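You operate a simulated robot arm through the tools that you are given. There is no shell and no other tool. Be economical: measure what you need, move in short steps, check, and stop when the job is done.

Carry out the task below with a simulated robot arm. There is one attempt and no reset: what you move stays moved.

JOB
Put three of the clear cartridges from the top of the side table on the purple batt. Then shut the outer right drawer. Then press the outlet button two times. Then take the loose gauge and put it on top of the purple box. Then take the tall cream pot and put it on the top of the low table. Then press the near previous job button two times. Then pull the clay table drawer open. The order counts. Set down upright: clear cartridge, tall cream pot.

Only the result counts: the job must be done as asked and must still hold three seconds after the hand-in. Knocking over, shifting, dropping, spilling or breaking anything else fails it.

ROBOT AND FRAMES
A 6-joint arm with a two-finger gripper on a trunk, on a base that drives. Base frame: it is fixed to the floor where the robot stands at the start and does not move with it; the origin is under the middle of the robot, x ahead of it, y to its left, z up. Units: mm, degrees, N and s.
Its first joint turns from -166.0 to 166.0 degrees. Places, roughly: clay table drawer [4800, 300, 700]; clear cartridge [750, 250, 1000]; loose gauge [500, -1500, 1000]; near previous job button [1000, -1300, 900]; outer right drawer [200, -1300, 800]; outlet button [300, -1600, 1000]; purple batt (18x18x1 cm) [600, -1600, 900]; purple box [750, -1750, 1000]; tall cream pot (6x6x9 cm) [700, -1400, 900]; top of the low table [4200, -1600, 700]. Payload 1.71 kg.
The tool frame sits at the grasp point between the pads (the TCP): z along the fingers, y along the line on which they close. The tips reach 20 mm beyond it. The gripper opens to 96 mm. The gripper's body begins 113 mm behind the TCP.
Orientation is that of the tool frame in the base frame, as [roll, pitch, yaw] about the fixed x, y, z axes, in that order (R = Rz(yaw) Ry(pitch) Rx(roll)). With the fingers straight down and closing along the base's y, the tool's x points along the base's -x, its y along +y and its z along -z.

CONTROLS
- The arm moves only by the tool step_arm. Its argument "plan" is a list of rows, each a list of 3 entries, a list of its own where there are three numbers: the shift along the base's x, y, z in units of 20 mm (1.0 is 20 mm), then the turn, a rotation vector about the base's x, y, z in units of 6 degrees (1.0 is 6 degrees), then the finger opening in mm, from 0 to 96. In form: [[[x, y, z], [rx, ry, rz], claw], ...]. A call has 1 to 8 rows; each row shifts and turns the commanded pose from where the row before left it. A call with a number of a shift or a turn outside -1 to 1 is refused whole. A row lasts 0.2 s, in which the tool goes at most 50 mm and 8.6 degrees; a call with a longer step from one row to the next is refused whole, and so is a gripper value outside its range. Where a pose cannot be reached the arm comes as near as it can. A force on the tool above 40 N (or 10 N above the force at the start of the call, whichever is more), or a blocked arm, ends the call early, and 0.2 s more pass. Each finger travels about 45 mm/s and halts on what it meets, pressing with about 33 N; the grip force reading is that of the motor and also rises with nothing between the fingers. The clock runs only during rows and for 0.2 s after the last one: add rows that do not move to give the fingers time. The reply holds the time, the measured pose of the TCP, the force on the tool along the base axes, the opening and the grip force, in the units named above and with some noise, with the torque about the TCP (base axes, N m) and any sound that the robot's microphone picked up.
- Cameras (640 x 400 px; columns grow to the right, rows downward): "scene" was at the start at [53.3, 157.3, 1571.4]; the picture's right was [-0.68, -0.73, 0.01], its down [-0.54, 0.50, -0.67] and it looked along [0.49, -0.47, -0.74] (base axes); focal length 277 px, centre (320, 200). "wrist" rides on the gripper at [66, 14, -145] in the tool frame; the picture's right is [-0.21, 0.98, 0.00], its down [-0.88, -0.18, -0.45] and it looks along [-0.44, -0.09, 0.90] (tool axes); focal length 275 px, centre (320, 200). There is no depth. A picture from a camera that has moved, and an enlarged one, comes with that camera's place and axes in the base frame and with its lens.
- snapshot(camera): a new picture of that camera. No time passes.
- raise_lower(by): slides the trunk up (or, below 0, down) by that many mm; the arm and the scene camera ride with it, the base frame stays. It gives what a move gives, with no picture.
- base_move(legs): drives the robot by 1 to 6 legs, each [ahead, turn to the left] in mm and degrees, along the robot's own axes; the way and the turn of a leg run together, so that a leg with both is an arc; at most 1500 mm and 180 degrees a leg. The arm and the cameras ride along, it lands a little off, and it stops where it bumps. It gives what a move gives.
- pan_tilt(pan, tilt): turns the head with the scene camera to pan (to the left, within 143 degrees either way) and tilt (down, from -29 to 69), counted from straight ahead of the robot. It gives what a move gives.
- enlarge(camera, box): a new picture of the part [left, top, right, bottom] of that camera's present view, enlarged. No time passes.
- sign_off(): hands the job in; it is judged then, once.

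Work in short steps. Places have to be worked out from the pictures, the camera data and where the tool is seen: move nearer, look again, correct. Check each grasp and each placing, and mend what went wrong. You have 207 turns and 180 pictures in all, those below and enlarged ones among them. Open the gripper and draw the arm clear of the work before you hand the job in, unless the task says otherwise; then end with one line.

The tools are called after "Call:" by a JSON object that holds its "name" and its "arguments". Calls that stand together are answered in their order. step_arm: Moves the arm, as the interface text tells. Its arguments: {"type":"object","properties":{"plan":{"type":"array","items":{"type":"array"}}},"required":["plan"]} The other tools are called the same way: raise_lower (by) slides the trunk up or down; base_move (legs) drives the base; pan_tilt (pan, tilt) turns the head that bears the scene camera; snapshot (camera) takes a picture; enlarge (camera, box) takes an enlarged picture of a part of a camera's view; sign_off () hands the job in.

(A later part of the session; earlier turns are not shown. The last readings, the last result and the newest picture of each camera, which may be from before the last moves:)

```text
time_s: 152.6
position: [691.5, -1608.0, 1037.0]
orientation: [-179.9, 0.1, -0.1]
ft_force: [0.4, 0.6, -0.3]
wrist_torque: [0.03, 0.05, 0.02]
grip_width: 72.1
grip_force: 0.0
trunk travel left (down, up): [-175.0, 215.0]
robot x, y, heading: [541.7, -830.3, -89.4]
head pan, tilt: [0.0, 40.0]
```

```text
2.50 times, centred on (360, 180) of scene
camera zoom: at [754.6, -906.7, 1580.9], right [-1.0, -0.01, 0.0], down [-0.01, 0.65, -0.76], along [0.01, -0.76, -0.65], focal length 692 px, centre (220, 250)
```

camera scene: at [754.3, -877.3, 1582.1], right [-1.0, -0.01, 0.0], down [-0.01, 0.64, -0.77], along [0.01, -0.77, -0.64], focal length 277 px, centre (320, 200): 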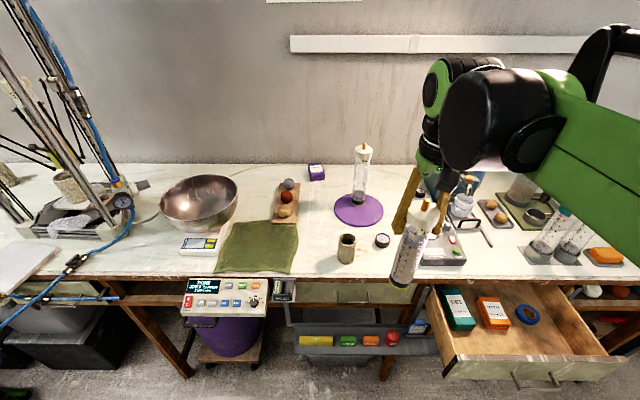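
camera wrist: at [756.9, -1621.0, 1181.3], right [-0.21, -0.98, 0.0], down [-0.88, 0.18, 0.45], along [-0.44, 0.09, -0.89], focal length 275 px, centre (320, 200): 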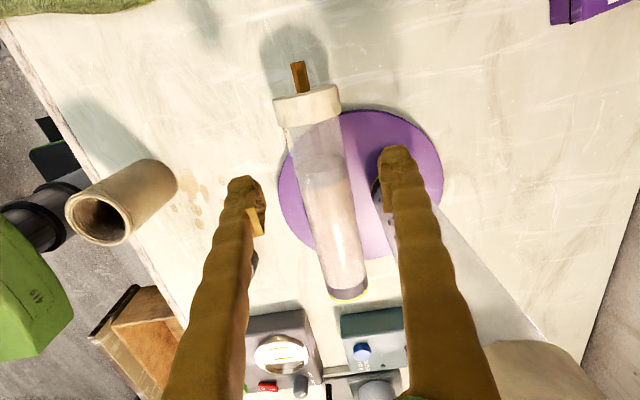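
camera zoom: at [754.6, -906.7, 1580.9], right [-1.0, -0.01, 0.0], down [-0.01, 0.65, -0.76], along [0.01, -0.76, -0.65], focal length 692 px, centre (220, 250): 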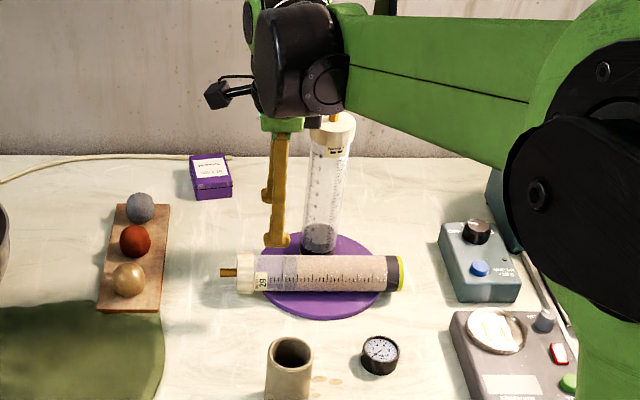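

The wrist housing would come close to A's top if I go straight down, so I tilt the tool 15° (wrist toward the robot) and shift to the cap at x≈715 before descending.

Call:
{"name": "step_arm", "arguments": {"plan": [[[0.4, 0, 0], [-1, 0, 0], 72], [[0.4, 0.1, 0], [-1, 0, 0], 72], [[0.4, 0.1, 0], [-0.5, 0, 0], 72], [[0, 0, -1], [0, 0, 0], 72], [[0, 0, -1], [0, 0, 0], 72], [[0, 0, 0], [0, 0, 0], 72], [[0, 0, 0], [0, 0, 0], 72]]}}

Call:
{"name": "snapshot", "arguments": {"camera": "wrist"}}

Call:
{"name": "enlarge", "arguments": {"camera": "scene", "box": [280, 80, 440, 240]}}

```text
time_s: 154.2
position: [715.7, -1601.1, 997.4]
orientation: [165.0, 0.1, 0.0]
ft_force: [0.0, 0.2, -0.4]
wrist_torque: [-0.02, -0.05, 0.01]
grip_width: 71.8
grip_force: 0.1
trunk travel left (down, up): [-175.0, 215.0]
robot x, y, heading: [544.4, -829.6, -89.1]
head pan, tilt: [0.0, 40.0]
```

```text
113 pictures are left
camera wrist: at [780.2, -1576.8, 1141.1], right [-0.21, -0.95, 0.25], down [-0.88, 0.29, 0.38], along [-0.44, -0.14, -0.89], focal length 275 px, centre (320, 200)
```

wrist: 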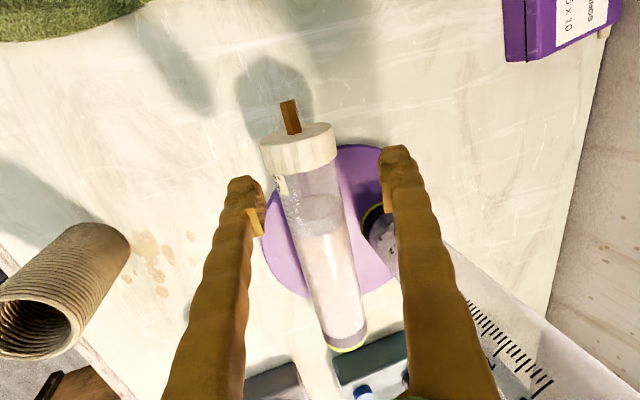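

```text
2.50 times, centred on (360, 160) of scene
camera zoom: at [754.7, -906.6, 1580.9], right [-1.0, -0.01, 0.0], down [-0.01, 0.65, -0.76], along [0.01, -0.76, -0.65], focal length 692 px, centre (220, 300)
```

zoom: 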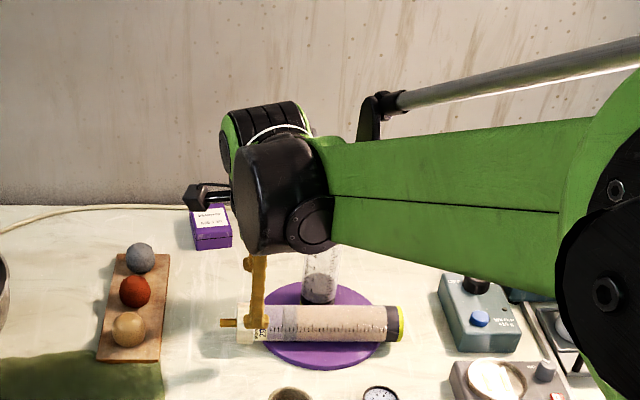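

Well aligned; cap centre ≈(727, −1602). I descend to z≈945 and close.

Call:
{"name": "step_arm", "arguments": {"plan": [[[0.3, 0, -0.8], [0, 0, 0], 72], [[0, 0, -0.8], [0, 0, 0], 72], [[0, 0, -0.7], [0, 0, 0], 72], [[0, 0, 0], [0, 0, 0], 72], [[0, 0, 0], [0, 0, 0], 72]]}}

Call:
{"name": "snapshot", "arguments": {"camera": "wrist"}}

Call:
{"name": "enlarge", "arguments": {"camera": "scene", "box": [280, 120, 420, 240]}}

```text
time_s: 155.4
position: [719.8, -1601.0, 950.7]
orientation: [165.0, 0.0, -0.1]
ft_force: [-1.1, 0.0, 0.4]
wrist_torque: [0.0, 0.01, 0.03]
grip_width: 71.9
grip_force: 0.2
trunk travel left (down, up): [-175.0, 215.0]
robot x, y, heading: [544.2, -831.5, -89.3]
head pan, tilt: [0.0, 40.0]
```

```text
111 pictures are left
camera wrist: at [785.2, -1577.5, 1094.6], right [-0.21, -0.95, 0.25], down [-0.88, 0.29, 0.38], along [-0.44, -0.14, -0.89], focal length 275 px, centre (320, 200)
```

wrist: 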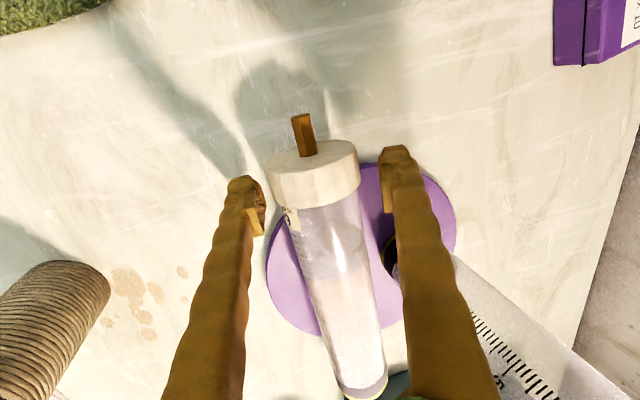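

```text
3.33 times, centred on (350, 180) of scene
camera zoom: at [754.7, -906.6, 1580.9], right [-1.0, -0.01, 0.0], down [-0.01, 0.65, -0.76], along [0.01, -0.76, -0.65], focal length 923 px, centre (220, 267)
```

zoom: 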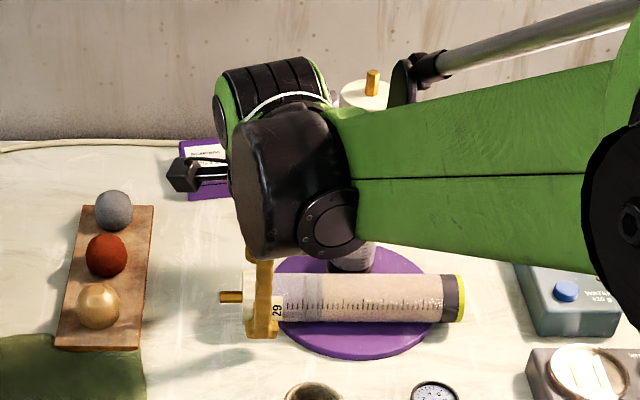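

Near finger spans the cap at the right height. Closing.

Call:
{"name": "step_arm", "arguments": {"plan": [[[0.15, 0, -0.2], [0, 0, 0], 72], [[0, 0, 0], [0, 0, 0], 40], [[0, 0, 0], [0, 0, 0], 40], [[0, 0, 0], [0, 0, 0], 40], [[0, 0, 0], [0, 0, 0], 40]]}}

Call:
{"name": "snapshot", "arguments": {"camera": "wrist"}}

```text
time_s: 156.6
position: [723.5, -1602.1, 947.6]
orientation: [165.2, 0.1, 0.0]
ft_force: [0.9, -0.1, 2.5]
wrist_torque: [-0.03, -0.05, 0.04]
grip_width: 52.4
grip_force: 33.3
trunk travel left (down, up): [-175.0, 215.0]
robot x, y, heading: [539.1, -833.4, -89.1]
head pan, tilt: [0.0, 40.0]
```

```text
109 pictures are left
camera wrist: at [788.4, -1576.9, 1090.9], right [-0.21, -0.95, 0.25], down [-0.88, 0.29, 0.38], along [-0.44, -0.14, -0.89], focal length 275 px, centre (320, 200)
```

wrist: 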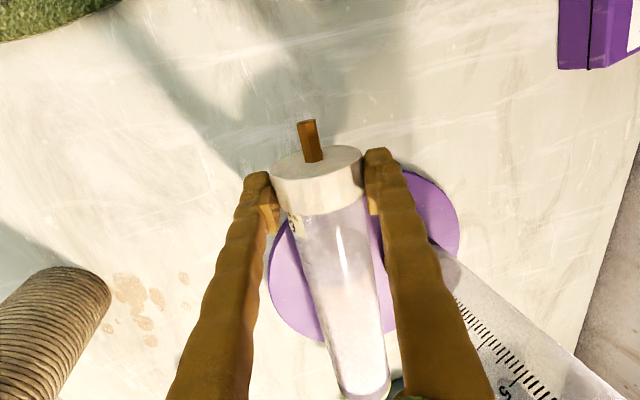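

Cap gripped. I lift 60 mm slowly, easing away from A, and look whether the tube swings down.

Call:
{"name": "step_arm", "arguments": {"plan": [[[0, 0, 0.5], [0, 0, 0], 40], [[0, 0.2, 0.5], [0, 0, 0], 40], [[0, 0.4, 0.5], [0, 0, 0], 40], [[0, 0.4, 0.5], [0, 0, 0], 40], [[0, 0.4, 0.5], [0, 0, 0], 40], [[0, 0.4, 0.5], [0, 0, 0], 40], [[0, 0, 0], [0, 0, 0], 40]]}}

Call:
{"name": "snapshot", "arguments": {"camera": "wrist"}}

Call:
{"name": "enlarge", "arguments": {"camera": "scene", "box": [280, 80, 440, 240]}}

```text
time_s: 158.2
position: [723.7, -1565.3, 1005.7]
orientation: [165.1, 0.1, -0.1]
ft_force: [0.0, 0.3, -5.1]
wrist_torque: [0.03, -0.43, -0.02]
grip_width: 52.5
grip_force: 33.0
trunk travel left (down, up): [-175.0, 215.0]
robot x, y, heading: [542.8, -830.8, -89.3]
head pan, tilt: [0.0, 40.0]
```

```text
108 pictures are left
camera wrist: at [788.5, -1541.2, 1149.0], right [-0.21, -0.95, 0.25], down [-0.88, 0.29, 0.38], along [-0.44, -0.14, -0.89], focal length 275 px, centre (320, 200)
```

wrist: 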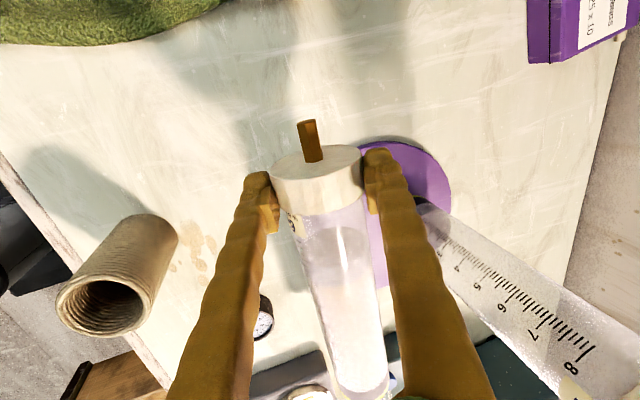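

```text
2.50 times, centred on (360, 160) of scene
camera zoom: at [754.6, -906.6, 1580.9], right [-1.0, -0.01, 0.0], down [-0.01, 0.65, -0.76], along [0.01, -0.76, -0.65], focal length 692 px, centre (220, 300)
```

zoom: 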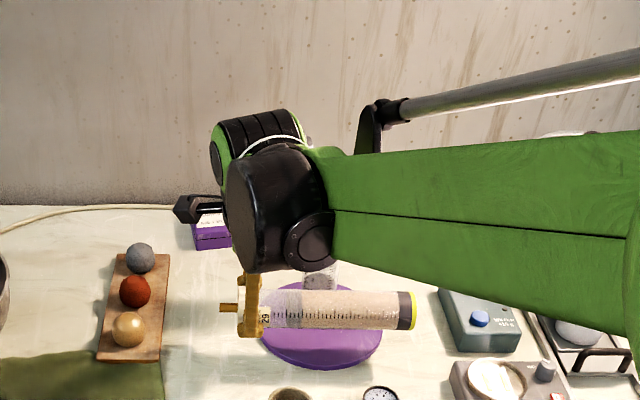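

Held rigidly. I raise it, level the tool, then start yawing −90° so the bottom points toward the robot, to finally pitch the tool forward and bring the cartridge upright.

Call:
{"name": "step_arm", "arguments": {"plan": [[[0, 0.5, 0.9], [0.6, 0, 0], 40], [[0, 0.5, 0.9], [0.6, 0, 0], 40], [[0, 0.5, 0.9], [0.6, 0, 0], 40], [[0, 0.5, 0.9], [0.7, 0, 0], 40], [[0, 0, 0.5], [0, 0, -0.7], 40], [[0, 0, 0.5], [0, 0, -1], 40], [[0, 0, 0], [0, 0, -1], 40], [[0, 0, 0], [0, 0, -1], 40]]}}

Call:
{"name": "step_arm", "arguments": {"plan": [[[0, 0, 0], [0, 0, -1], 40], [[0, 0, 0], [0, 0, -1], 40], [[0, 0, 0], [0, 0, -1], 40], [[0, 0, 0], [0, 0, -1], 40], [[0, 0, 0], [0, 0, -1], 40], [[0, 0, 0], [0, 0, -1], 40], [[0, 0, 0], [0, 0, -1], 40], [[0, 0, 0], [0, 0, -1], 40]]}}

Call:
{"name": "snapshot", "arguments": {"camera": "scene"}}

Call:
{"name": "snapshot", "arguments": {"camera": "wrist"}}

```text
time_s: 160.0
position: [724.3, -1524.4, 1097.8]
orientation: [-180.0, 0.0, -22.3]
ft_force: [-0.4, -0.2, -3.8]
wrist_torque: [-0.18, -0.39, -0.01]
grip_width: 52.2
grip_force: 33.1
trunk travel left (down, up): [-175.0, 215.0]
robot x, y, heading: [543.6, -829.3, -89.5]
head pan, tilt: [0.0, 40.0]
```

```text
time_s: 161.8
position: [723.3, -1526.3, 1098.9]
orientation: [-179.9, 0.2, -67.2]
ft_force: [0.3, -0.2, -5.6]
wrist_torque: [-0.44, -0.16, -0.01]
grip_width: 52.6
grip_force: 33.0
out of reach, approached as far as the arm can: row 8
trunk travel left (down, up): [-175.0, 215.0]
robot x, y, heading: [543.5, -833.7, -89.5]
head pan, tilt: [0.0, 40.0]
```

```text
106 pictures are left
camera scene: at [754.7, -906.8, 1580.8], right [-1.0, -0.01, 0.0], down [-0.01, 0.65, -0.76], along [0.01, -0.76, -0.65], focal length 277 px, centre (320, 200)
```

scene: 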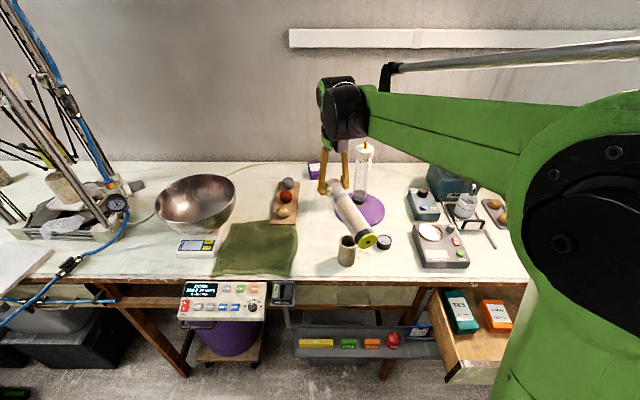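

```text
105 pictures are left
camera wrist: at [735.2, -1591.7, 1243.6], right [-0.98, -0.19, 0.0], down [-0.17, 0.88, 0.45], along [-0.08, 0.44, -0.89], focal length 275 px, centre (320, 200)
```

wrist: 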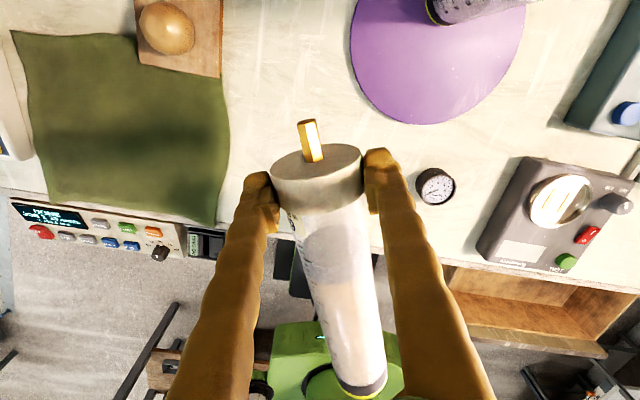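

Joint 6 reached its limit near yaw −67, which is good enough: I raise to 1200 (to clear the pot) and pitch the tool about the horizontal axis perpendicular to the cartridge.

Call:
{"name": "step_arm", "arguments": {"plan": [[[0, 0, 1], [0, 0, 0.5], 40], [[0, 0, 1], [0, 0, 0], 40], [[0, 0, 1], [0, 0, 0], 40], [[0, 0, 1], [0, 0, 0], 40], [[0, 0, 1], [-0.9, -0.42, 0], 40], [[0, 0, 0], [-0.9, -0.42, 0], 40], [[0, 0, 0], [-0.9, -0.42, 0], 40], [[0, 0, 0], [-0.9, -0.42, 0], 40]]}}

Call:
{"name": "step_arm", "arguments": {"plan": [[[0, 0, 0], [-0.9, -0.42, 0], 40], [[0, 0, 0], [-0.9, -0.42, 0], 40], [[0, 0, 0], [-0.9, -0.42, 0], 40], [[0, 0, 0], [-0.9, -0.42, 0], 40], [[0, 0, 0], [-0.9, -0.42, 0], 40], [[0, 0, 0], [-0.9, -0.42, 0], 40], [[0, 0, 0], [-0.9, -0.42, 0], 40], [[0, 0, 0], [-0.9, -0.42, 0], 40]]}}

Call:
{"name": "snapshot", "arguments": {"camera": "scene"}}

Call:
{"name": "snapshot", "arguments": {"camera": "wrist"}}

```text
time_s: 163.6
position: [723.2, -1525.5, 1199.4]
orientation: [179.7, -23.7, -64.0]
ft_force: [0.5, -0.4, -5.3]
wrist_torque: [-0.3, -0.16, 0.01]
grip_width: 52.1
grip_force: 33.2
trunk travel left (down, up): [-175.0, 215.0]
robot x, y, heading: [547.5, -832.5, -89.2]
head pan, tilt: [0.0, 40.0]
```

```text
time_s: 165.4
position: [723.4, -1525.7, 1200.3]
orientation: [177.7, -71.4, -62.5]
ft_force: [-0.5, 0.6, -5.1]
wrist_torque: [-0.08, -0.01, 0.0]
grip_width: 52.4
grip_force: 33.7
trunk travel left (down, up): [-175.0, 215.0]
robot x, y, heading: [540.2, -833.8, -89.2]
head pan, tilt: [0.0, 40.0]
```

```text
104 pictures are left
camera scene: at [754.7, -906.6, 1580.8], right [-1.0, -0.01, 0.0], down [-0.01, 0.65, -0.76], along [0.01, -0.76, -0.65], focal length 277 px, centre (320, 200)
```

scene: 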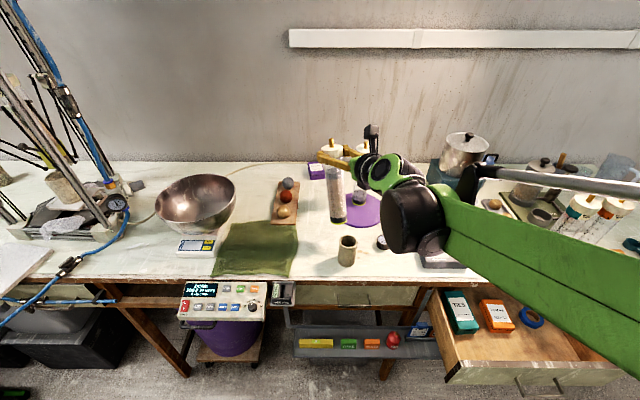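

```text
103 pictures are left
camera wrist: at [661.1, -1425.0, 1307.6], right [-0.91, -0.36, -0.18], down [-0.14, 0.71, -0.69], along [0.38, -0.61, -0.7], focal length 275 px, centre (320, 200)
```

wrist: 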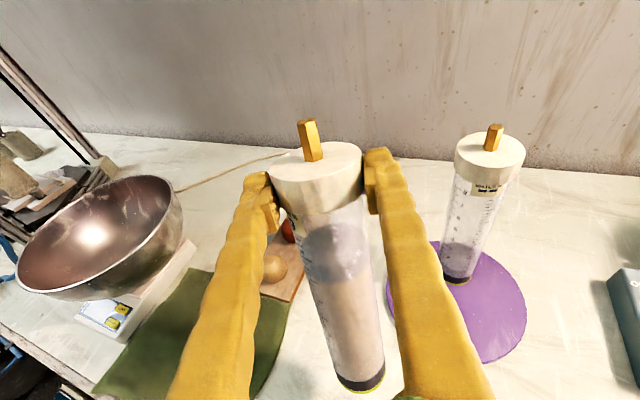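

The cartridge is nearly upright now. I finish the last ~19° of pitch and then bring it above spot (664, −1607), still at z 1200.

Call:
{"name": "step_arm", "arguments": {"plan": [[[0, 0, 0], [-0.917, -0.476, 0], 40], [[0, 0, 0], [-0.917, -0.476, 0], 40], [[0, 0, 0], [-0.917, -0.476, 0], 40], [[-0.5, -0.7, 0], [0, 0, 0], 40], [[-0.6, -0.85, 0], [0, 0, 0], 40], [[-0.6, -0.85, 0], [0, 0, 0], 40], [[-0.6, -0.85, 0], [0, 0, 0], 40], [[-0.6, -0.85, 0], [0, 0, 0], 40]]}}

Call:
{"name": "step_arm", "arguments": {"plan": [[[0, 0, 0], [0, 0, 0], 40], [[0, 0, 0], [0, 0, 0], 40], [[0, 0, 0], [0, 0, 0], 40]]}}

Call:
{"name": "enlarge", "arguments": {"camera": "scene", "box": [280, 100, 440, 260]}}

Call:
{"name": "snapshot", "arguments": {"camera": "wrist"}}

```text
time_s: 167.2
position: [665.6, -1610.1, 1199.1]
orientation: [167.6, -89.9, -52.4]
ft_force: [0.6, 0.0, -4.8]
wrist_torque: [0.06, 0.08, -0.02]
grip_width: 52.3
grip_force: 33.4
trunk travel left (down, up): [-175.0, 215.0]
robot x, y, heading: [544.7, -831.9, -89.0]
head pan, tilt: [0.0, 40.0]
```

```text
time_s: 168.0
position: [666.7, -1611.3, 1198.5]
orientation: [178.0, -89.9, -62.8]
ft_force: [0.0, -0.2, -4.9]
wrist_torque: [0.08, 0.05, -0.03]
grip_width: 52.1
grip_force: 33.4
trunk travel left (down, up): [-175.0, 215.0]
robot x, y, heading: [544.8, -831.7, -89.5]
head pan, tilt: [0.0, 40.0]
```

```text
2.50 times, centred on (360, 180) of scene
camera zoom: at [754.7, -906.9, 1580.8], right [-1.0, -0.01, 0.0], down [-0.01, 0.65, -0.76], along [0.01, -0.76, -0.65], focal length 692 px, centre (220, 250)
```

zoom: 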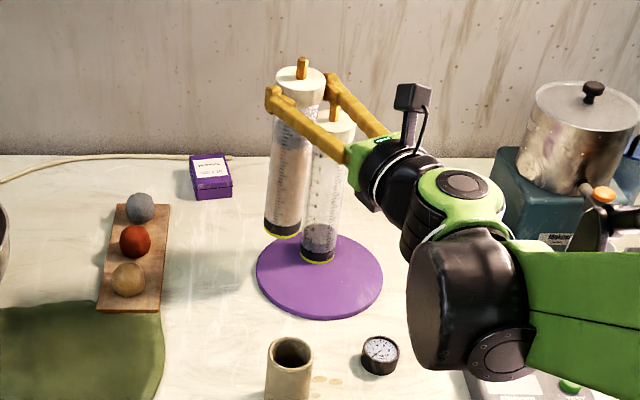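

```text
101 pictures are left
camera wrist: at [591.0, -1484.2, 1265.1], right [-0.89, -0.42, -0.21], down [-0.02, 0.48, -0.88], along [0.46, -0.77, -0.44], focal length 275 px, centre (320, 200)
```

wrist: 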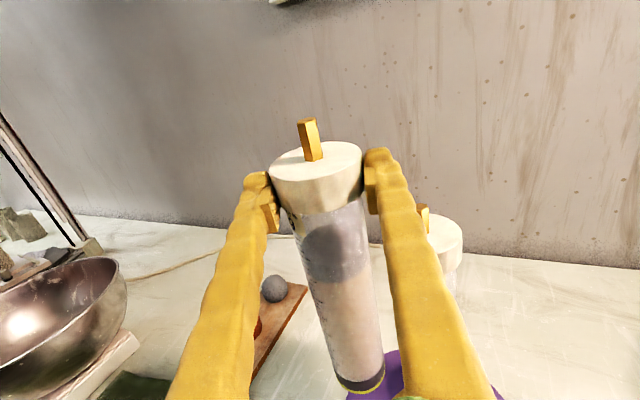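

Upright. Finger-to-A clearance computes to ~12 mm with a 4 mm shift in +y. I lower to z≈1124 and check.

Call:
{"name": "step_arm", "arguments": {"plan": [[[0, 0.2, -0.6], [0, 0, 0], 40], [[0, 0, -0.7], [0, 0, 0], 40], [[0, 0, -0.8], [0, 0, 0], 40], [[0, 0, -0.7], [0, 0, 0], 40], [[0, 0, -0.5], [0, 0, 0], 40], [[0, 0, -0.3], [0, 0, 0], 40], [[0, 0, 0], [0, 0, 0], 40], [[0, 0, 0], [0, 0, 0], 40]]}}

Call:
{"name": "enlarge", "arguments": {"camera": "scene", "box": [290, 110, 410, 240]}}

Call:
{"name": "snapshot", "arguments": {"camera": "wrist"}}

```text
time_s: 169.8
position: [664.6, -1603.8, 1126.3]
orientation: [179.0, -89.9, -63.8]
ft_force: [0.2, -0.3, -4.6]
wrist_torque: [0.07, 0.03, -0.01]
grip_width: 51.9
grip_force: 33.3
trunk travel left (down, up): [-175.0, 215.0]
robot x, y, heading: [543.8, -833.1, -89.6]
head pan, tilt: [0.0, 40.0]
```

```text
3.08 times, centred on (350, 175) of scene
camera zoom: at [754.7, -906.8, 1580.8], right [-1.0, -0.01, 0.0], down [-0.01, 0.65, -0.76], along [0.01, -0.76, -0.65], focal length 852 px, centre (228, 277)
```

zoom: 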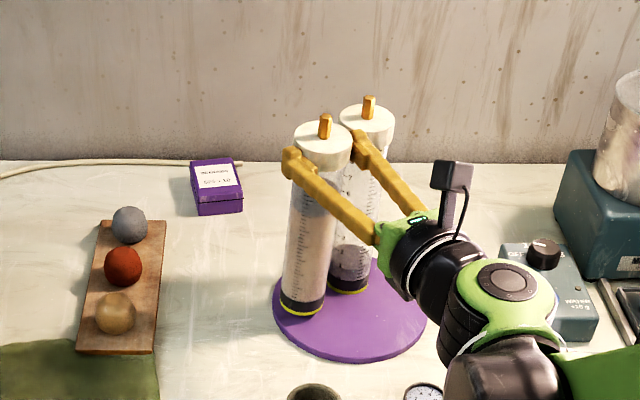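

```text
99 pictures are left
camera wrist: at [589.4, -1478.3, 1193.2], right [-0.89, -0.42, -0.21], down [-0.02, 0.48, -0.88], along [0.46, -0.77, -0.44], focal length 275 px, centre (320, 200)
```

wrist: 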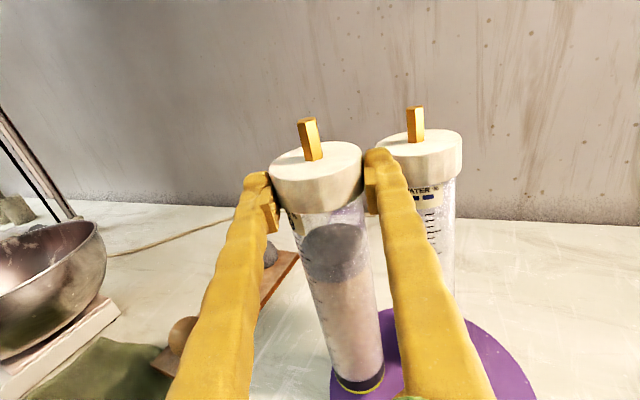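

Geometry suggests contact near z≈1094 (bottom ~180 below the TCP). I lower to ~1101, then creep.

Call:
{"name": "step_arm", "arguments": {"plan": [[[0, 0, -0.4], [0, 0, 0], 40], [[0, 0, -0.4], [0, 0, 0], 40], [[0, 0, -0.4], [0, 0, 0], 40], [[0, 0, 0], [0, 0, 0], 40]]}}

Call:
{"name": "enlarge", "arguments": {"camera": "scene", "box": [290, 110, 410, 240]}}

```text
time_s: 170.5
position: [665.1, -1586.1, 1121.3]
orientation: [17.7, -89.1, 97.3]
ft_force: [-0.2, 1.8, -5.0]
wrist_torque: [0.18, 0.08, -0.01]
grip_width: 51.5
grip_force: 33.3
trunk travel left (down, up): [-175.0, 215.0]
robot x, y, heading: [542.3, -831.2, -89.1]
head pan, tilt: [0.0, 40.0]
stopped in row 3: the force on the tool passed its limit at 42 N (the readings are from after the stop); the commanded pose is now the measured one
```

```text
3.08 times, centred on (350, 175) of scene
camera zoom: at [754.5, -904.7, 1580.7], right [-1.0, -0.01, 0.0], down [-0.01, 0.65, -0.76], along [0.01, -0.76, -0.65], focal length 852 px, centre (228, 277)
```

zoom: 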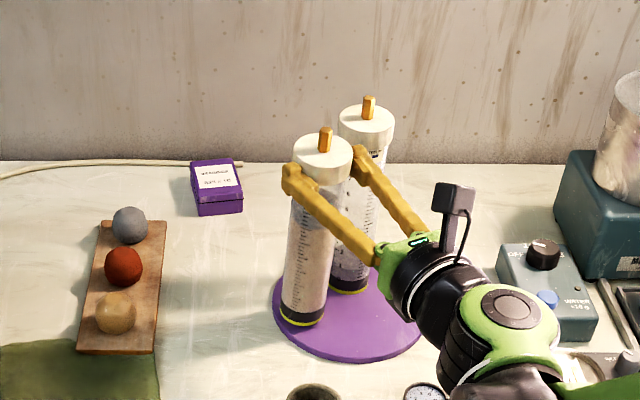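

Contact came at ~1112 (my first estimate), and the jolt moved the hand back. The axis actually sits ~17 mm beyond the TCP along the tool. I lift a bit, re-position to TCP (668, −1600), and will creep in 1 mm steps.

Call:
{"name": "step_arm", "arguments": {"plan": [[[0.15, -0.35, 0.2], [-0.13, 0, 0], 40], [[0, -0.35, 0], [0, 0, 0], 40], [[0, 0, 0], [0, 0, 0], 40], [[0, 0, 0], [0, 0, 0], 40], [[0, 0, 0], [0, 0, 0], 40], [[0, 0, 0], [0, 0, 0], 40]]}}

Call:
{"name": "enlarge", "arguments": {"camera": "scene", "box": [290, 110, 410, 240]}}

Call:
{"name": "snapshot", "arguments": {"camera": "wrist"}}

```text
time_s: 171.9
position: [668.6, -1603.1, 1123.6]
orientation: [20.5, -88.5, 94.6]
ft_force: [0.6, 0.4, -4.9]
wrist_torque: [0.11, 0.0, 0.02]
grip_width: 51.3
grip_force: 33.2
trunk travel left (down, up): [-175.0, 215.0]
robot x, y, heading: [540.4, -831.5, -89.4]
head pan, tilt: [0.0, 40.0]
```

```text
3.08 times, centred on (350, 175) of scene
camera zoom: at [754.7, -906.9, 1580.8], right [-1.0, -0.01, 0.0], down [-0.01, 0.65, -0.76], along [0.01, -0.76, -0.65], focal length 852 px, centre (228, 277)
```

zoom: 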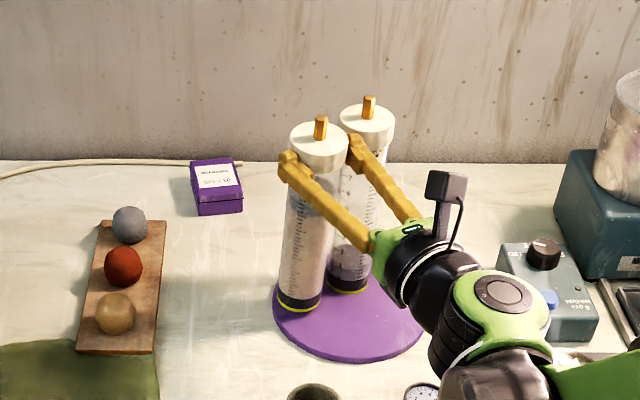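

```text
96 pictures are left
camera wrist: at [593.1, -1475.2, 1185.5], right [-0.88, -0.42, -0.2], down [-0.02, 0.46, -0.89], along [0.47, -0.78, -0.41], focal length 275 px, centre (320, 200)
```

wrist: 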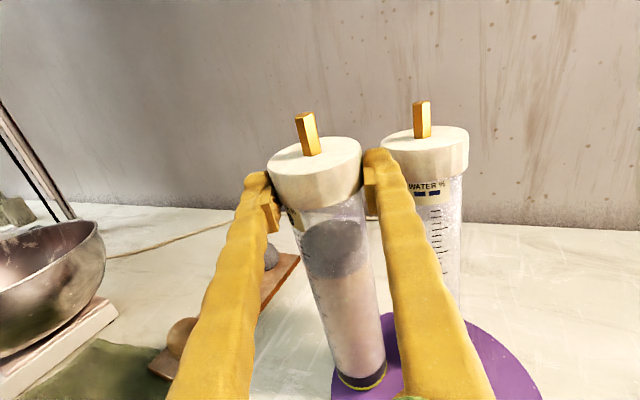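

The tool over-pitched slightly (top leans +y 1.5°, base +x ~2°). I correct that and creep down toward contact.

Call:
{"name": "step_arm", "arguments": {"plan": [[[0, 0, -0.15], [0.25, 0.2, 0], 40], [[0, 0, -0.15], [0, 0, 0], 40], [[0, 0, 0], [0, 0, 0], 40], [[0, 0, 0], [0, 0, 0], 40]]}}

Call:
{"name": "step_arm", "arguments": {"plan": [[[0, 0, -0.08], [0, 0, 0], 40], [[0, 0, 0], [0, 0, 0], 40]]}}

```text
time_s: 172.9
position: [669.1, -1601.4, 1118.0]
orientation: [114.7, -88.9, 0.6]
ft_force: [0.6, 0.6, -4.8]
wrist_torque: [0.09, 0.02, 0.03]
grip_width: 51.3
grip_force: 32.8
trunk travel left (down, up): [-175.0, 215.0]
robot x, y, heading: [543.4, -832.0, -89.4]
head pan, tilt: [0.0, 40.0]
```

```text
time_s: 173.5
position: [669.0, -1602.0, 1115.9]
orientation: [114.5, -88.9, 0.6]
ft_force: [-0.1, -0.1, -4.4]
wrist_torque: [0.07, 0.02, 0.01]
grip_width: 51.2
grip_force: 32.7
trunk travel left (down, up): [-175.0, 215.0]
robot x, y, heading: [543.5, -829.8, -89.3]
head pan, tilt: [0.0, 40.0]
```

Call:
{"name": "step_arm", "arguments": {"plan": [[[0, 0, -0.07], [0, 0, 0], 40], [[0, 0, 0], [0, 0, 0], 40]]}}

Call:
{"name": "step_arm", "arguments": {"plan": [[[0, 0, -0.06], [0, 0, 0], 40], [[0, 0, 0], [0, 0, 0], 40]]}}

```text
time_s: 174.1
position: [669.9, -1601.2, 1114.7]
orientation: [114.6, -88.9, 0.6]
ft_force: [-0.2, 0.5, -3.7]
wrist_torque: [0.06, 0.04, 0.01]
grip_width: 51.2
grip_force: 32.9
trunk travel left (down, up): [-175.0, 215.0]
robot x, y, heading: [542.4, -832.6, -89.1]
head pan, tilt: [0.0, 40.0]
```

```text
time_s: 174.7
position: [669.1, -1601.7, 1113.3]
orientation: [114.7, -88.9, 0.6]
ft_force: [-0.2, -0.4, -5.1]
wrist_torque: [0.06, 0.05, 0.02]
grip_width: 51.1
grip_force: 32.7
trunk travel left (down, up): [-175.0, 215.0]
robot x, y, heading: [541.7, -831.0, -89.7]
head pan, tilt: [0.0, 40.0]
```

No contact yet at 1113; continuing the creep.

Call:
{"name": "step_arm", "arguments": {"plan": [[[0, 0, -0.06], [0, 0, 0], 40], [[0, 0, 0], [0, 0, 0], 40]]}}

Call:
{"name": "step_arm", "arguments": {"plan": [[[0, 0, -0.05], [0, 0, 0], 40], [[0, 0, 0], [0, 0, 0], 40]]}}

```text
time_s: 175.3
position: [669.1, -1601.9, 1114.0]
orientation: [114.4, -88.9, 0.9]
ft_force: [-0.2, -0.4, -1.9]
wrist_torque: [0.07, -0.03, -0.02]
grip_width: 51.3
grip_force: 32.9
trunk travel left (down, up): [-175.0, 215.0]
robot x, y, heading: [541.3, -831.0, -89.3]
head pan, tilt: [0.0, 40.0]
```

```text
time_s: 175.9
position: [669.2, -1601.8, 1113.1]
orientation: [113.2, -88.9, 2.0]
ft_force: [1.5, -0.3, 4.8]
wrist_torque: [0.09, -0.27, 0.0]
grip_width: 51.1
grip_force: 32.8
trunk travel left (down, up): [-175.0, 215.0]
robot x, y, heading: [542.5, -830.8, -89.2]
head pan, tilt: [0.0, 40.0]
```

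Touching now (+x edge first, ~1° lean). One more millimetre, then open to 60 and let it settle before retreating.

Call:
{"name": "step_arm", "arguments": {"plan": [[[0, 0, -0.04], [0, 0, 0], 40], [[0, 0, 0], [0, 0, 0], 53], [[0, 0, 0], [0, 0, 0], 56], [[0, 0, 0], [0, 0, 0], 60], [[0, 0, 0], [0, 0, 0], 60], [[0, 0, 0], [0, 0, 0], 60]]}}

Call:
{"name": "snapshot", "arguments": {"camera": "wrist"}}

Call:
{"name": "enlarge", "arguments": {"camera": "scene", "box": [290, 110, 410, 240]}}

```text
time_s: 177.3
position: [669.5, -1602.9, 1111.3]
orientation: [113.8, -89.0, 1.4]
ft_force: [0.6, -0.7, -0.3]
wrist_torque: [-0.02, -0.01, 0.02]
grip_width: 59.9
grip_force: 0.1
trunk travel left (down, up): [-175.0, 215.0]
robot x, y, heading: [544.2, -830.8, -89.5]
head pan, tilt: [0.0, 40.0]
```

```text
95 pictures are left
camera wrist: at [594.4, -1476.5, 1178.7], right [-0.89, -0.42, -0.19], down [-0.04, 0.48, -0.88], along [0.46, -0.77, -0.44], focal length 275 px, centre (320, 200)
```

wrist: 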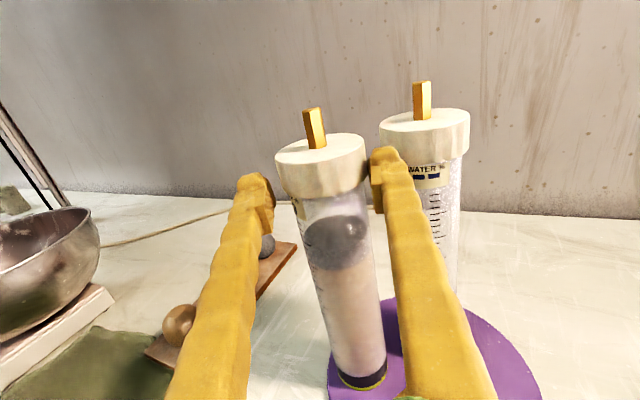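

```text
3.08 times, centred on (350, 175) of scene
camera zoom: at [754.6, -906.5, 1580.9], right [-1.0, -0.01, 0.0], down [-0.01, 0.65, -0.76], along [0.01, -0.76, -0.65], focal length 852 px, centre (228, 277)
```

zoom: 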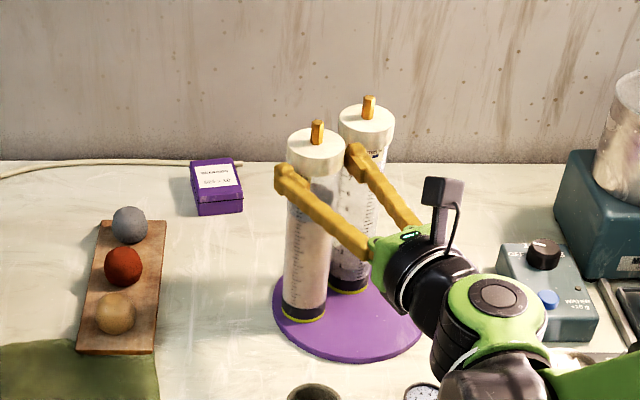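

It stands on its own. I retreat straight back along the tool axis.

Call:
{"name": "step_arm", "arguments": {"plan": [[[-0.13, 0.27, 0], [0, 0, 0], 60], [[-0.22, 0.45, 0], [0, 0, 0], 60], [[-0.43, 0.9, 0], [0, 0, 0], 60], [[-0.43, 0.9, 0], [0, 0, 0], 60], [[-0.43, 0.9, 0], [0, 0, 0], 60], [[-0.43, 0.9, 0], [0, 0, 0], 60], [[-0.43, 0.9, 0], [0, 0, 0], 60]]}}

Call:
{"name": "snapshot", "arguments": {"camera": "wrist"}}

Call:
{"name": "enlarge", "arguments": {"camera": "scene", "box": [290, 110, 410, 240]}}

```text
time_s: 178.9
position: [618.3, -1496.8, 1112.1]
orientation: [113.9, -89.0, 1.2]
ft_force: [1.2, -0.3, -0.1]
wrist_torque: [0.0, 0.01, 0.01]
grip_width: 59.9
grip_force: 0.1
trunk travel left (down, up): [-175.0, 215.0]
robot x, y, heading: [544.4, -830.9, -89.3]
head pan, tilt: [0.0, 40.0]
```

```text
93 pictures are left
camera wrist: at [543.8, -1370.9, 1178.8], right [-0.89, -0.42, -0.19], down [-0.04, 0.48, -0.88], along [0.46, -0.77, -0.44], focal length 275 px, centre (320, 200)
```

wrist: 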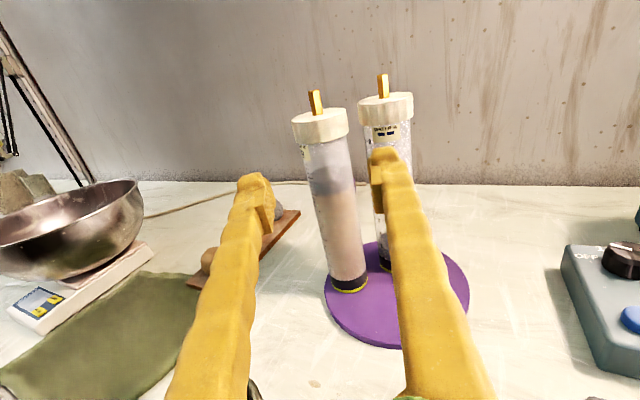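

```text
3.08 times, centred on (350, 175) of scene
camera zoom: at [754.7, -906.7, 1580.9], right [-1.0, -0.01, 0.0], down [-0.01, 0.65, -0.76], along [0.01, -0.76, -0.65], focal length 852 px, centre (228, 277)
```

zoom: 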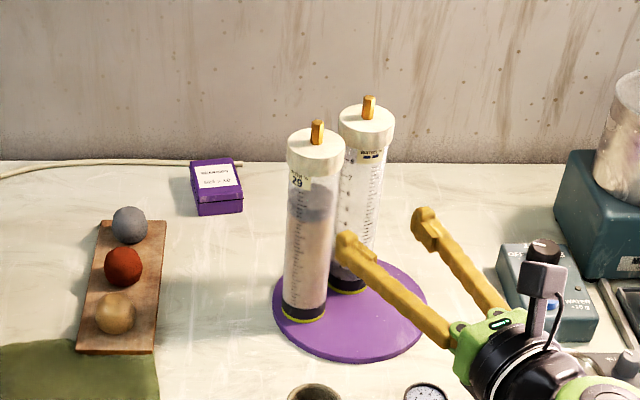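

Both A and B stand upright. I retract the arm with the tool kept horizontal (this hold works well and ducks the shelf), drive back and turn to the rack the proven way.

Call:
{"name": "step_arm", "arguments": {"plan": [[[0, 1, 0.2], [0, 0, 0], 72], [[0, 1, 0.2], [0, 0, 0], 72], [[0, 1, 0.2], [0, 0, 0], 72], [[0, 1, 0.2], [0, 0, 0], 72], [[0, 1, 0.2], [0, 0, 0], 72], [[0, 1, 0.2], [0, 0, 0], 72], [[0, 1, 0.2], [0, 0, 0], 72], [[0, 1, 0.2], [0, 0, 0], 72]]}}

Call:
{"name": "step_arm", "arguments": {"plan": [[[0, 1, 0], [0, 0, 0], 72], [[0, 1, 0], [0, 0, 0], 72], [[0, 1, 0], [0, 0, 0], 72], [[0, 1, 0], [0, 0, 0], 72], [[0, 1, 0], [0, 0, 0], 72], [[0, 0, 0], [0, 0, 0], 72]]}}

Call:
{"name": "base_move", "arguments": {"legs": [[-310, 0], [0, -180], [0, -1]]}}

Call:
{"name": "step_arm", "arguments": {"plan": [[[0, 0, 0], [0, 0, 0], 72], [[0, 0, 0], [0, 0, 0], 72], [[0, 0, 0], [0, 0, 0], 72], [[0, 0, 0], [0, 0, 0], 72]]}}

Call:
{"name": "snapshot", "arguments": {"camera": "wrist"}}

Call:
{"name": "snapshot", "arguments": {"camera": "scene"}}

```text
time_s: 180.7
position: [617.9, -1334.0, 1145.5]
orientation: [106.4, -88.9, 8.8]
ft_force: [-1.0, -0.5, 0.5]
wrist_torque: [0.03, 0.03, 0.0]
grip_width: 72.0
grip_force: 0.1
trunk travel left (down, up): [-175.0, 215.0]
robot x, y, heading: [545.6, -831.3, -89.1]
head pan, tilt: [0.0, 40.0]
```

```text
time_s: 182.1
position: [619.9, -1216.8, 1148.8]
orientation: [73.0, -88.7, 42.2]
ft_force: [-0.2, 3.4, -1.9]
wrist_torque: [-0.25, -0.1, -0.23]
grip_width: 72.0
grip_force: 0.0
trunk travel left (down, up): [-175.0, 215.0]
robot x, y, heading: [541.4, -831.3, -89.1]
head pan, tilt: [0.0, 40.0]
```

```text
time_s: 196.4
position: [461.0, -109.8, 1141.6]
orientation: [125.4, -88.9, 170.6]
ft_force: [-0.1, 0.2, 1.6]
wrist_torque: [-0.13, -0.07, 0.03]
grip_width: 71.8
grip_force: 0.0
trunk travel left (down, up): [-175.0, 215.0]
robot x, y, heading: [542.8, -522.9, 91.4]
head pan, tilt: [0.0, 40.0]
```

```text
time_s: 197.4
position: [461.2, -123.7, 1146.9]
orientation: [96.3, -88.9, -160.5]
ft_force: [-0.1, 0.5, -1.5]
wrist_torque: [0.12, 0.05, 0.03]
grip_width: 71.9
grip_force: 0.1
trunk travel left (down, up): [-175.0, 215.0]
robot x, y, heading: [545.5, -521.7, 91.5]
head pan, tilt: [0.0, 40.0]
```

```text
91 pictures are left
camera wrist: at [534.7, -247.7, 1212.8], right [0.88, 0.43, -0.19], down [0.04, -0.47, -0.88], along [-0.46, 0.77, -0.44], focal length 275 px, centre (320, 200)
```

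wrist: 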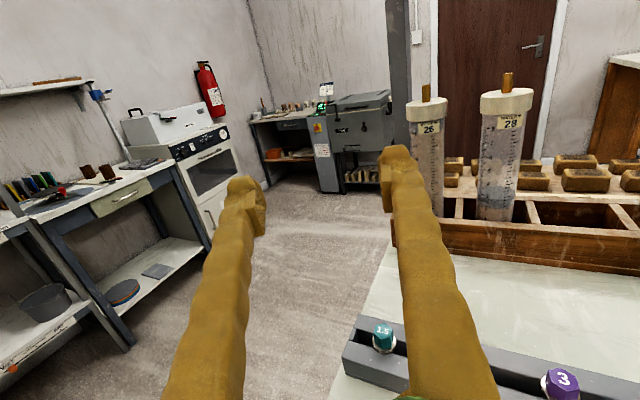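

```text
90 pictures are left
camera scene: at [334.1, -493.3, 1582.7], right [1.0, 0.02, 0.0], down [0.01, -0.63, -0.78], along [-0.02, 0.78, -0.63], focal length 277 px, centre (320, 200)
```

scene: 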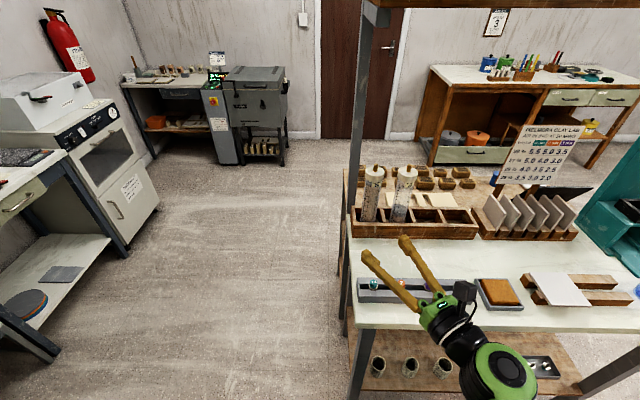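

Two remain: "26" (x≈476) and "28" (≈577, 203). I go to a pre-grasp for "28" at (629, 95, 1116), on the tool's approach line (−0.435, 0.90).

Call:
{"name": "step_arm", "arguments": {"plan": [[[0.8, 0.9, -0.2], [0, 0, 0], 80], [[0.8, 1, -0.2], [0, 0, 0], 80], [[0.8, 1, -0.2], [0, 0, 0], 80], [[0.8, 1, -0.2], [0, 0, 0], 80], [[0.8, 1, -0.2], [0, 0, 0], 80], [[0.8, 1, -0.2], [0, 0, 0], 80], [[0.8, 1, -0.2], [0, 0, 0], 80], [[0.8, 1, -0.1], [0, 0, 0], 80]]}}

Call:
{"name": "step_arm", "arguments": {"plan": [[[0.7, 1, 0], [0, 0, 0], 80], [[0.7, 1, 0], [0, 0, 0], 80], [[0.6, 0.8, 0], [0, 0, 0], 80], [[0, 0, 0], [0, 0, 0], 80], [[0, 0, 0], [0, 0, 0], 80], [[0, 0, 0], [0, 0, 0], 80]]}}

Call:
{"name": "snapshot", "arguments": {"camera": "wrist"}}

Call:
{"name": "enlarge", "arguments": {"camera": "scene", "box": [330, 130, 500, 280]}}

```text
time_s: 199.2
position: [588.2, 49.4, 1112.0]
orientation: [126.4, -88.9, 169.5]
ft_force: [0.0, 0.1, 0.9]
wrist_torque: [-0.03, -0.03, 0.04]
grip_width: 79.9
grip_force: 0.0
trunk travel left (down, up): [-175.0, 215.0]
robot x, y, heading: [545.2, -522.4, 91.2]
head pan, tilt: [0.0, 40.0]
```

```text
time_s: 200.7
position: [627.8, 99.8, 1114.0]
orientation: [111.2, -88.9, -175.3]
ft_force: [0.0, -0.6, -0.1]
wrist_torque: [0.02, -0.01, -0.01]
grip_width: 80.0
grip_force: 0.0
trunk travel left (down, up): [-175.0, 215.0]
robot x, y, heading: [539.7, -521.3, 91.4]
head pan, tilt: [0.0, 40.0]
```

```text
89 pictures are left
camera wrist: at [701.6, -24.9, 1180.6], right [0.88, 0.43, -0.19], down [0.04, -0.48, -0.88], along [-0.47, 0.77, -0.44], focal length 275 px, centre (320, 200)
```

wrist: 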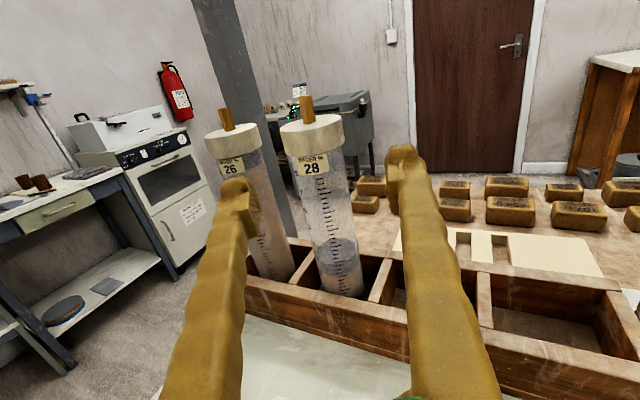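

```text
2.67 times, centred on (415, 205) of scene
camera zoom: at [332.6, -444.7, 1580.9], right [1.0, 0.02, 0.0], down [0.01, -0.65, -0.76], along [-0.02, 0.76, -0.65], focal length 738 px, centre (67, 187)
```

zoom: 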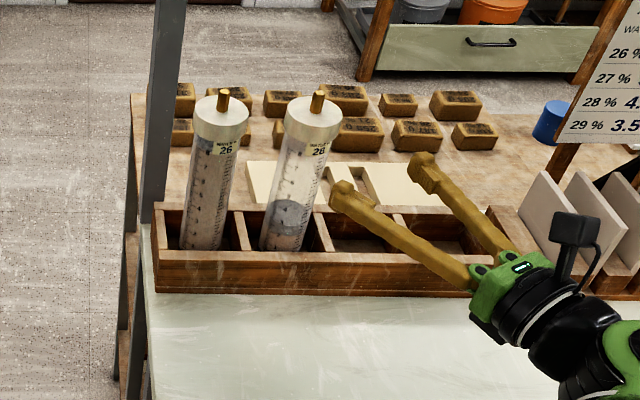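

Aligned within ~5 mm. I advance along the approach line in two stages.

Call:
{"name": "step_arm", "arguments": {"plan": [[[-0.5, 0.8, 0], [0, 0, 0], 74], [[-0.43, 0.8, 0], [0, 0, 0], 74], [[-0.43, 0.8, 0], [0, 0, 0], 74], [[0, 0, 0], [0, 0, 0], 74], [[0, 0, 0], [0, 0, 0], 74]]}}

Call:
{"name": "snapshot", "arguments": {"camera": "wrist"}}

```text
time_s: 201.8
position: [601.5, 148.7, 1114.9]
orientation: [112.4, -89.0, -176.5]
ft_force: [0.1, -0.4, -1.0]
wrist_torque: [0.02, 0.01, -0.02]
grip_width: 74.0
grip_force: 0.1
trunk travel left (down, up): [-175.0, 215.0]
robot x, y, heading: [543.7, -520.9, 91.3]
head pan, tilt: [0.0, 40.0]
```

```text
87 pictures are left
camera wrist: at [675.0, 24.2, 1181.9], right [0.88, 0.43, -0.19], down [0.05, -0.48, -0.88], along [-0.47, 0.77, -0.44], focal length 275 px, centre (320, 200)
```

wrist: 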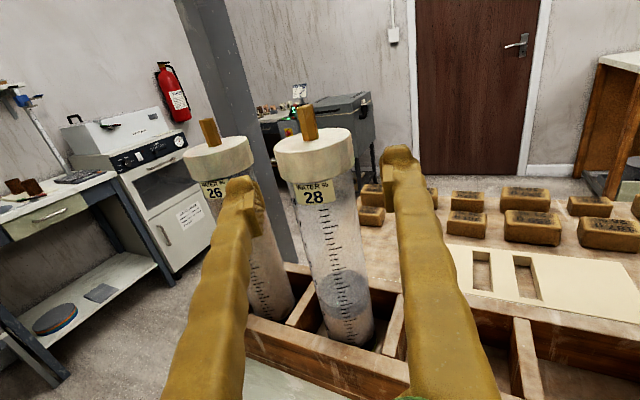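

Call:
{"name": "step_arm", "arguments": {"plan": [[[-0.47, 0.79, 0], [0, 0, 0], 74], [[-0.47, 0.79, 0], [0, 0, 0], 74], [[-0.45, 0.77, 0], [0, 0, 0], 74], [[0, 0, 0], [0, 0, 0], 74], [[0, 0, 0], [0, 0, 0], 74], [[0, 0, 0], [0, 0, 0], 74]]}}

Call:
{"name": "snapshot", "arguments": {"camera": "wrist"}}

Call:
{"name": "enlarge", "arguments": {"camera": "scene", "box": [330, 130, 500, 280]}}

```text
time_s: 203.2
position: [574.1, 196.1, 1114.1]
orientation: [112.6, -88.9, -176.6]
ft_force: [0.0, -0.1, 0.3]
wrist_torque: [0.02, 0.02, 0.01]
grip_width: 74.0
grip_force: 0.0
trunk travel left (down, up): [-175.0, 215.0]
robot x, y, heading: [543.0, -522.3, 91.2]
head pan, tilt: [0.0, 40.0]
```

```text
86 pictures are left
camera wrist: at [646.9, 71.5, 1181.5], right [0.88, 0.43, -0.19], down [0.04, -0.48, -0.88], along [-0.47, 0.77, -0.44], focal length 275 px, centre (320, 200)
```

wrist: 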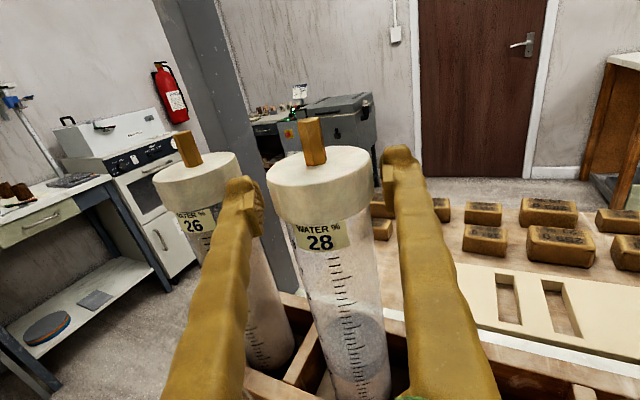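

```text
2.67 times, centred on (415, 205) of scene
camera zoom: at [332.8, -444.3, 1580.9], right [1.0, 0.02, 0.0], down [0.01, -0.65, -0.76], along [-0.02, 0.76, -0.65], focal length 738 px, centre (67, 187)
```

zoom: 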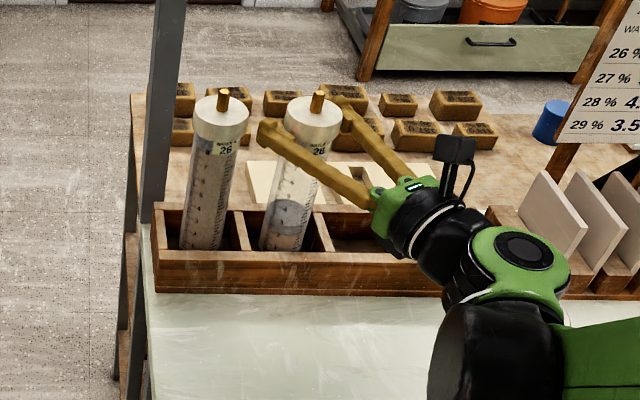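

Fingers straddle the cap. Closing and lifting 90 mm.

Call:
{"name": "step_arm", "arguments": {"plan": [[[0, 0, 0], [0, 0, 0], 40], [[0, 0, 0], [0, 0, 0], 40], [[0, 0, 0], [0, 0, 0], 40], [[0, 0, 0], [0, 0, 0], 40], [[0, 0, 0], [0, 0, 0], 40]]}}

Call:
{"name": "step_arm", "arguments": {"plan": [[[0, 0, 0.4], [0, 0, 0], 40], [[0, 0, 0.7], [0, 0, 0], 40], [[0, 0, 0.8], [0, 0, 0], 40], [[0, 0, 0.8], [0, 0, 0], 40], [[0, 0, 0.8], [0, 0, 0], 40], [[0, 0, 0.7], [0, 0, 0], 40], [[0, 0, 0.3], [0, 0, 0], 40], [[0, 0, 0], [0, 0, 0], 40]]}}

Call:
{"name": "enlarge", "arguments": {"camera": "scene", "box": [330, 100, 500, 280]}}

Call:
{"name": "snapshot", "arguments": {"camera": "wrist"}}

```text
time_s: 204.4
position: [574.0, 196.2, 1113.9]
orientation: [112.6, -88.8, -176.7]
ft_force: [0.3, 0.6, 0.4]
wrist_torque: [-0.15, 0.22, -0.02]
grip_width: 55.3
grip_force: 33.0
trunk travel left (down, up): [-175.0, 215.0]
robot x, y, heading: [540.9, -522.4, 91.0]
head pan, tilt: [0.0, 40.0]
```

```text
time_s: 206.2
position: [573.5, 195.5, 1204.2]
orientation: [112.9, -88.9, -176.9]
ft_force: [0.2, -0.4, -2.0]
wrist_torque: [-0.01, 0.01, -0.02]
grip_width: 55.4
grip_force: 32.5
trunk travel left (down, up): [-175.0, 215.0]
robot x, y, heading: [546.3, -518.3, 91.2]
head pan, tilt: [0.0, 40.0]
```

```text
2.22 times, centred on (415, 190) of scene
camera zoom: at [332.7, -444.2, 1580.8], right [1.0, 0.02, 0.0], down [0.01, -0.65, -0.76], along [-0.02, 0.76, -0.65], focal length 615 px, centre (109, 222)
```

zoom: 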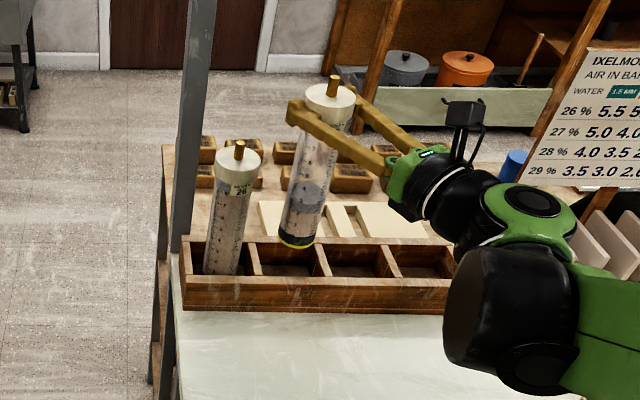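

```text
83 pictures are left
camera wrist: at [647.2, 72.0, 1271.2], right [0.88, 0.43, -0.19], down [0.05, -0.48, -0.88], along [-0.47, 0.77, -0.44], focal length 275 px, centre (320, 200)
```

wrist: 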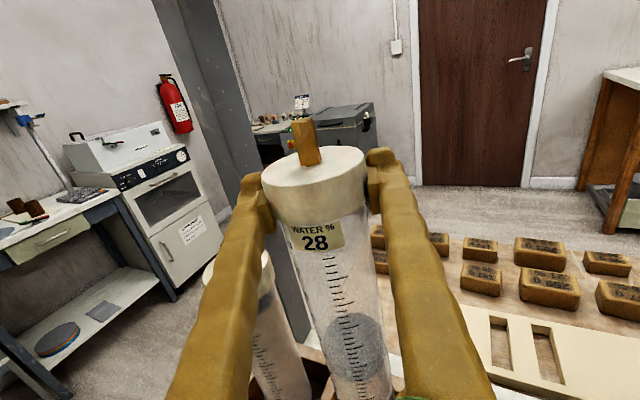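

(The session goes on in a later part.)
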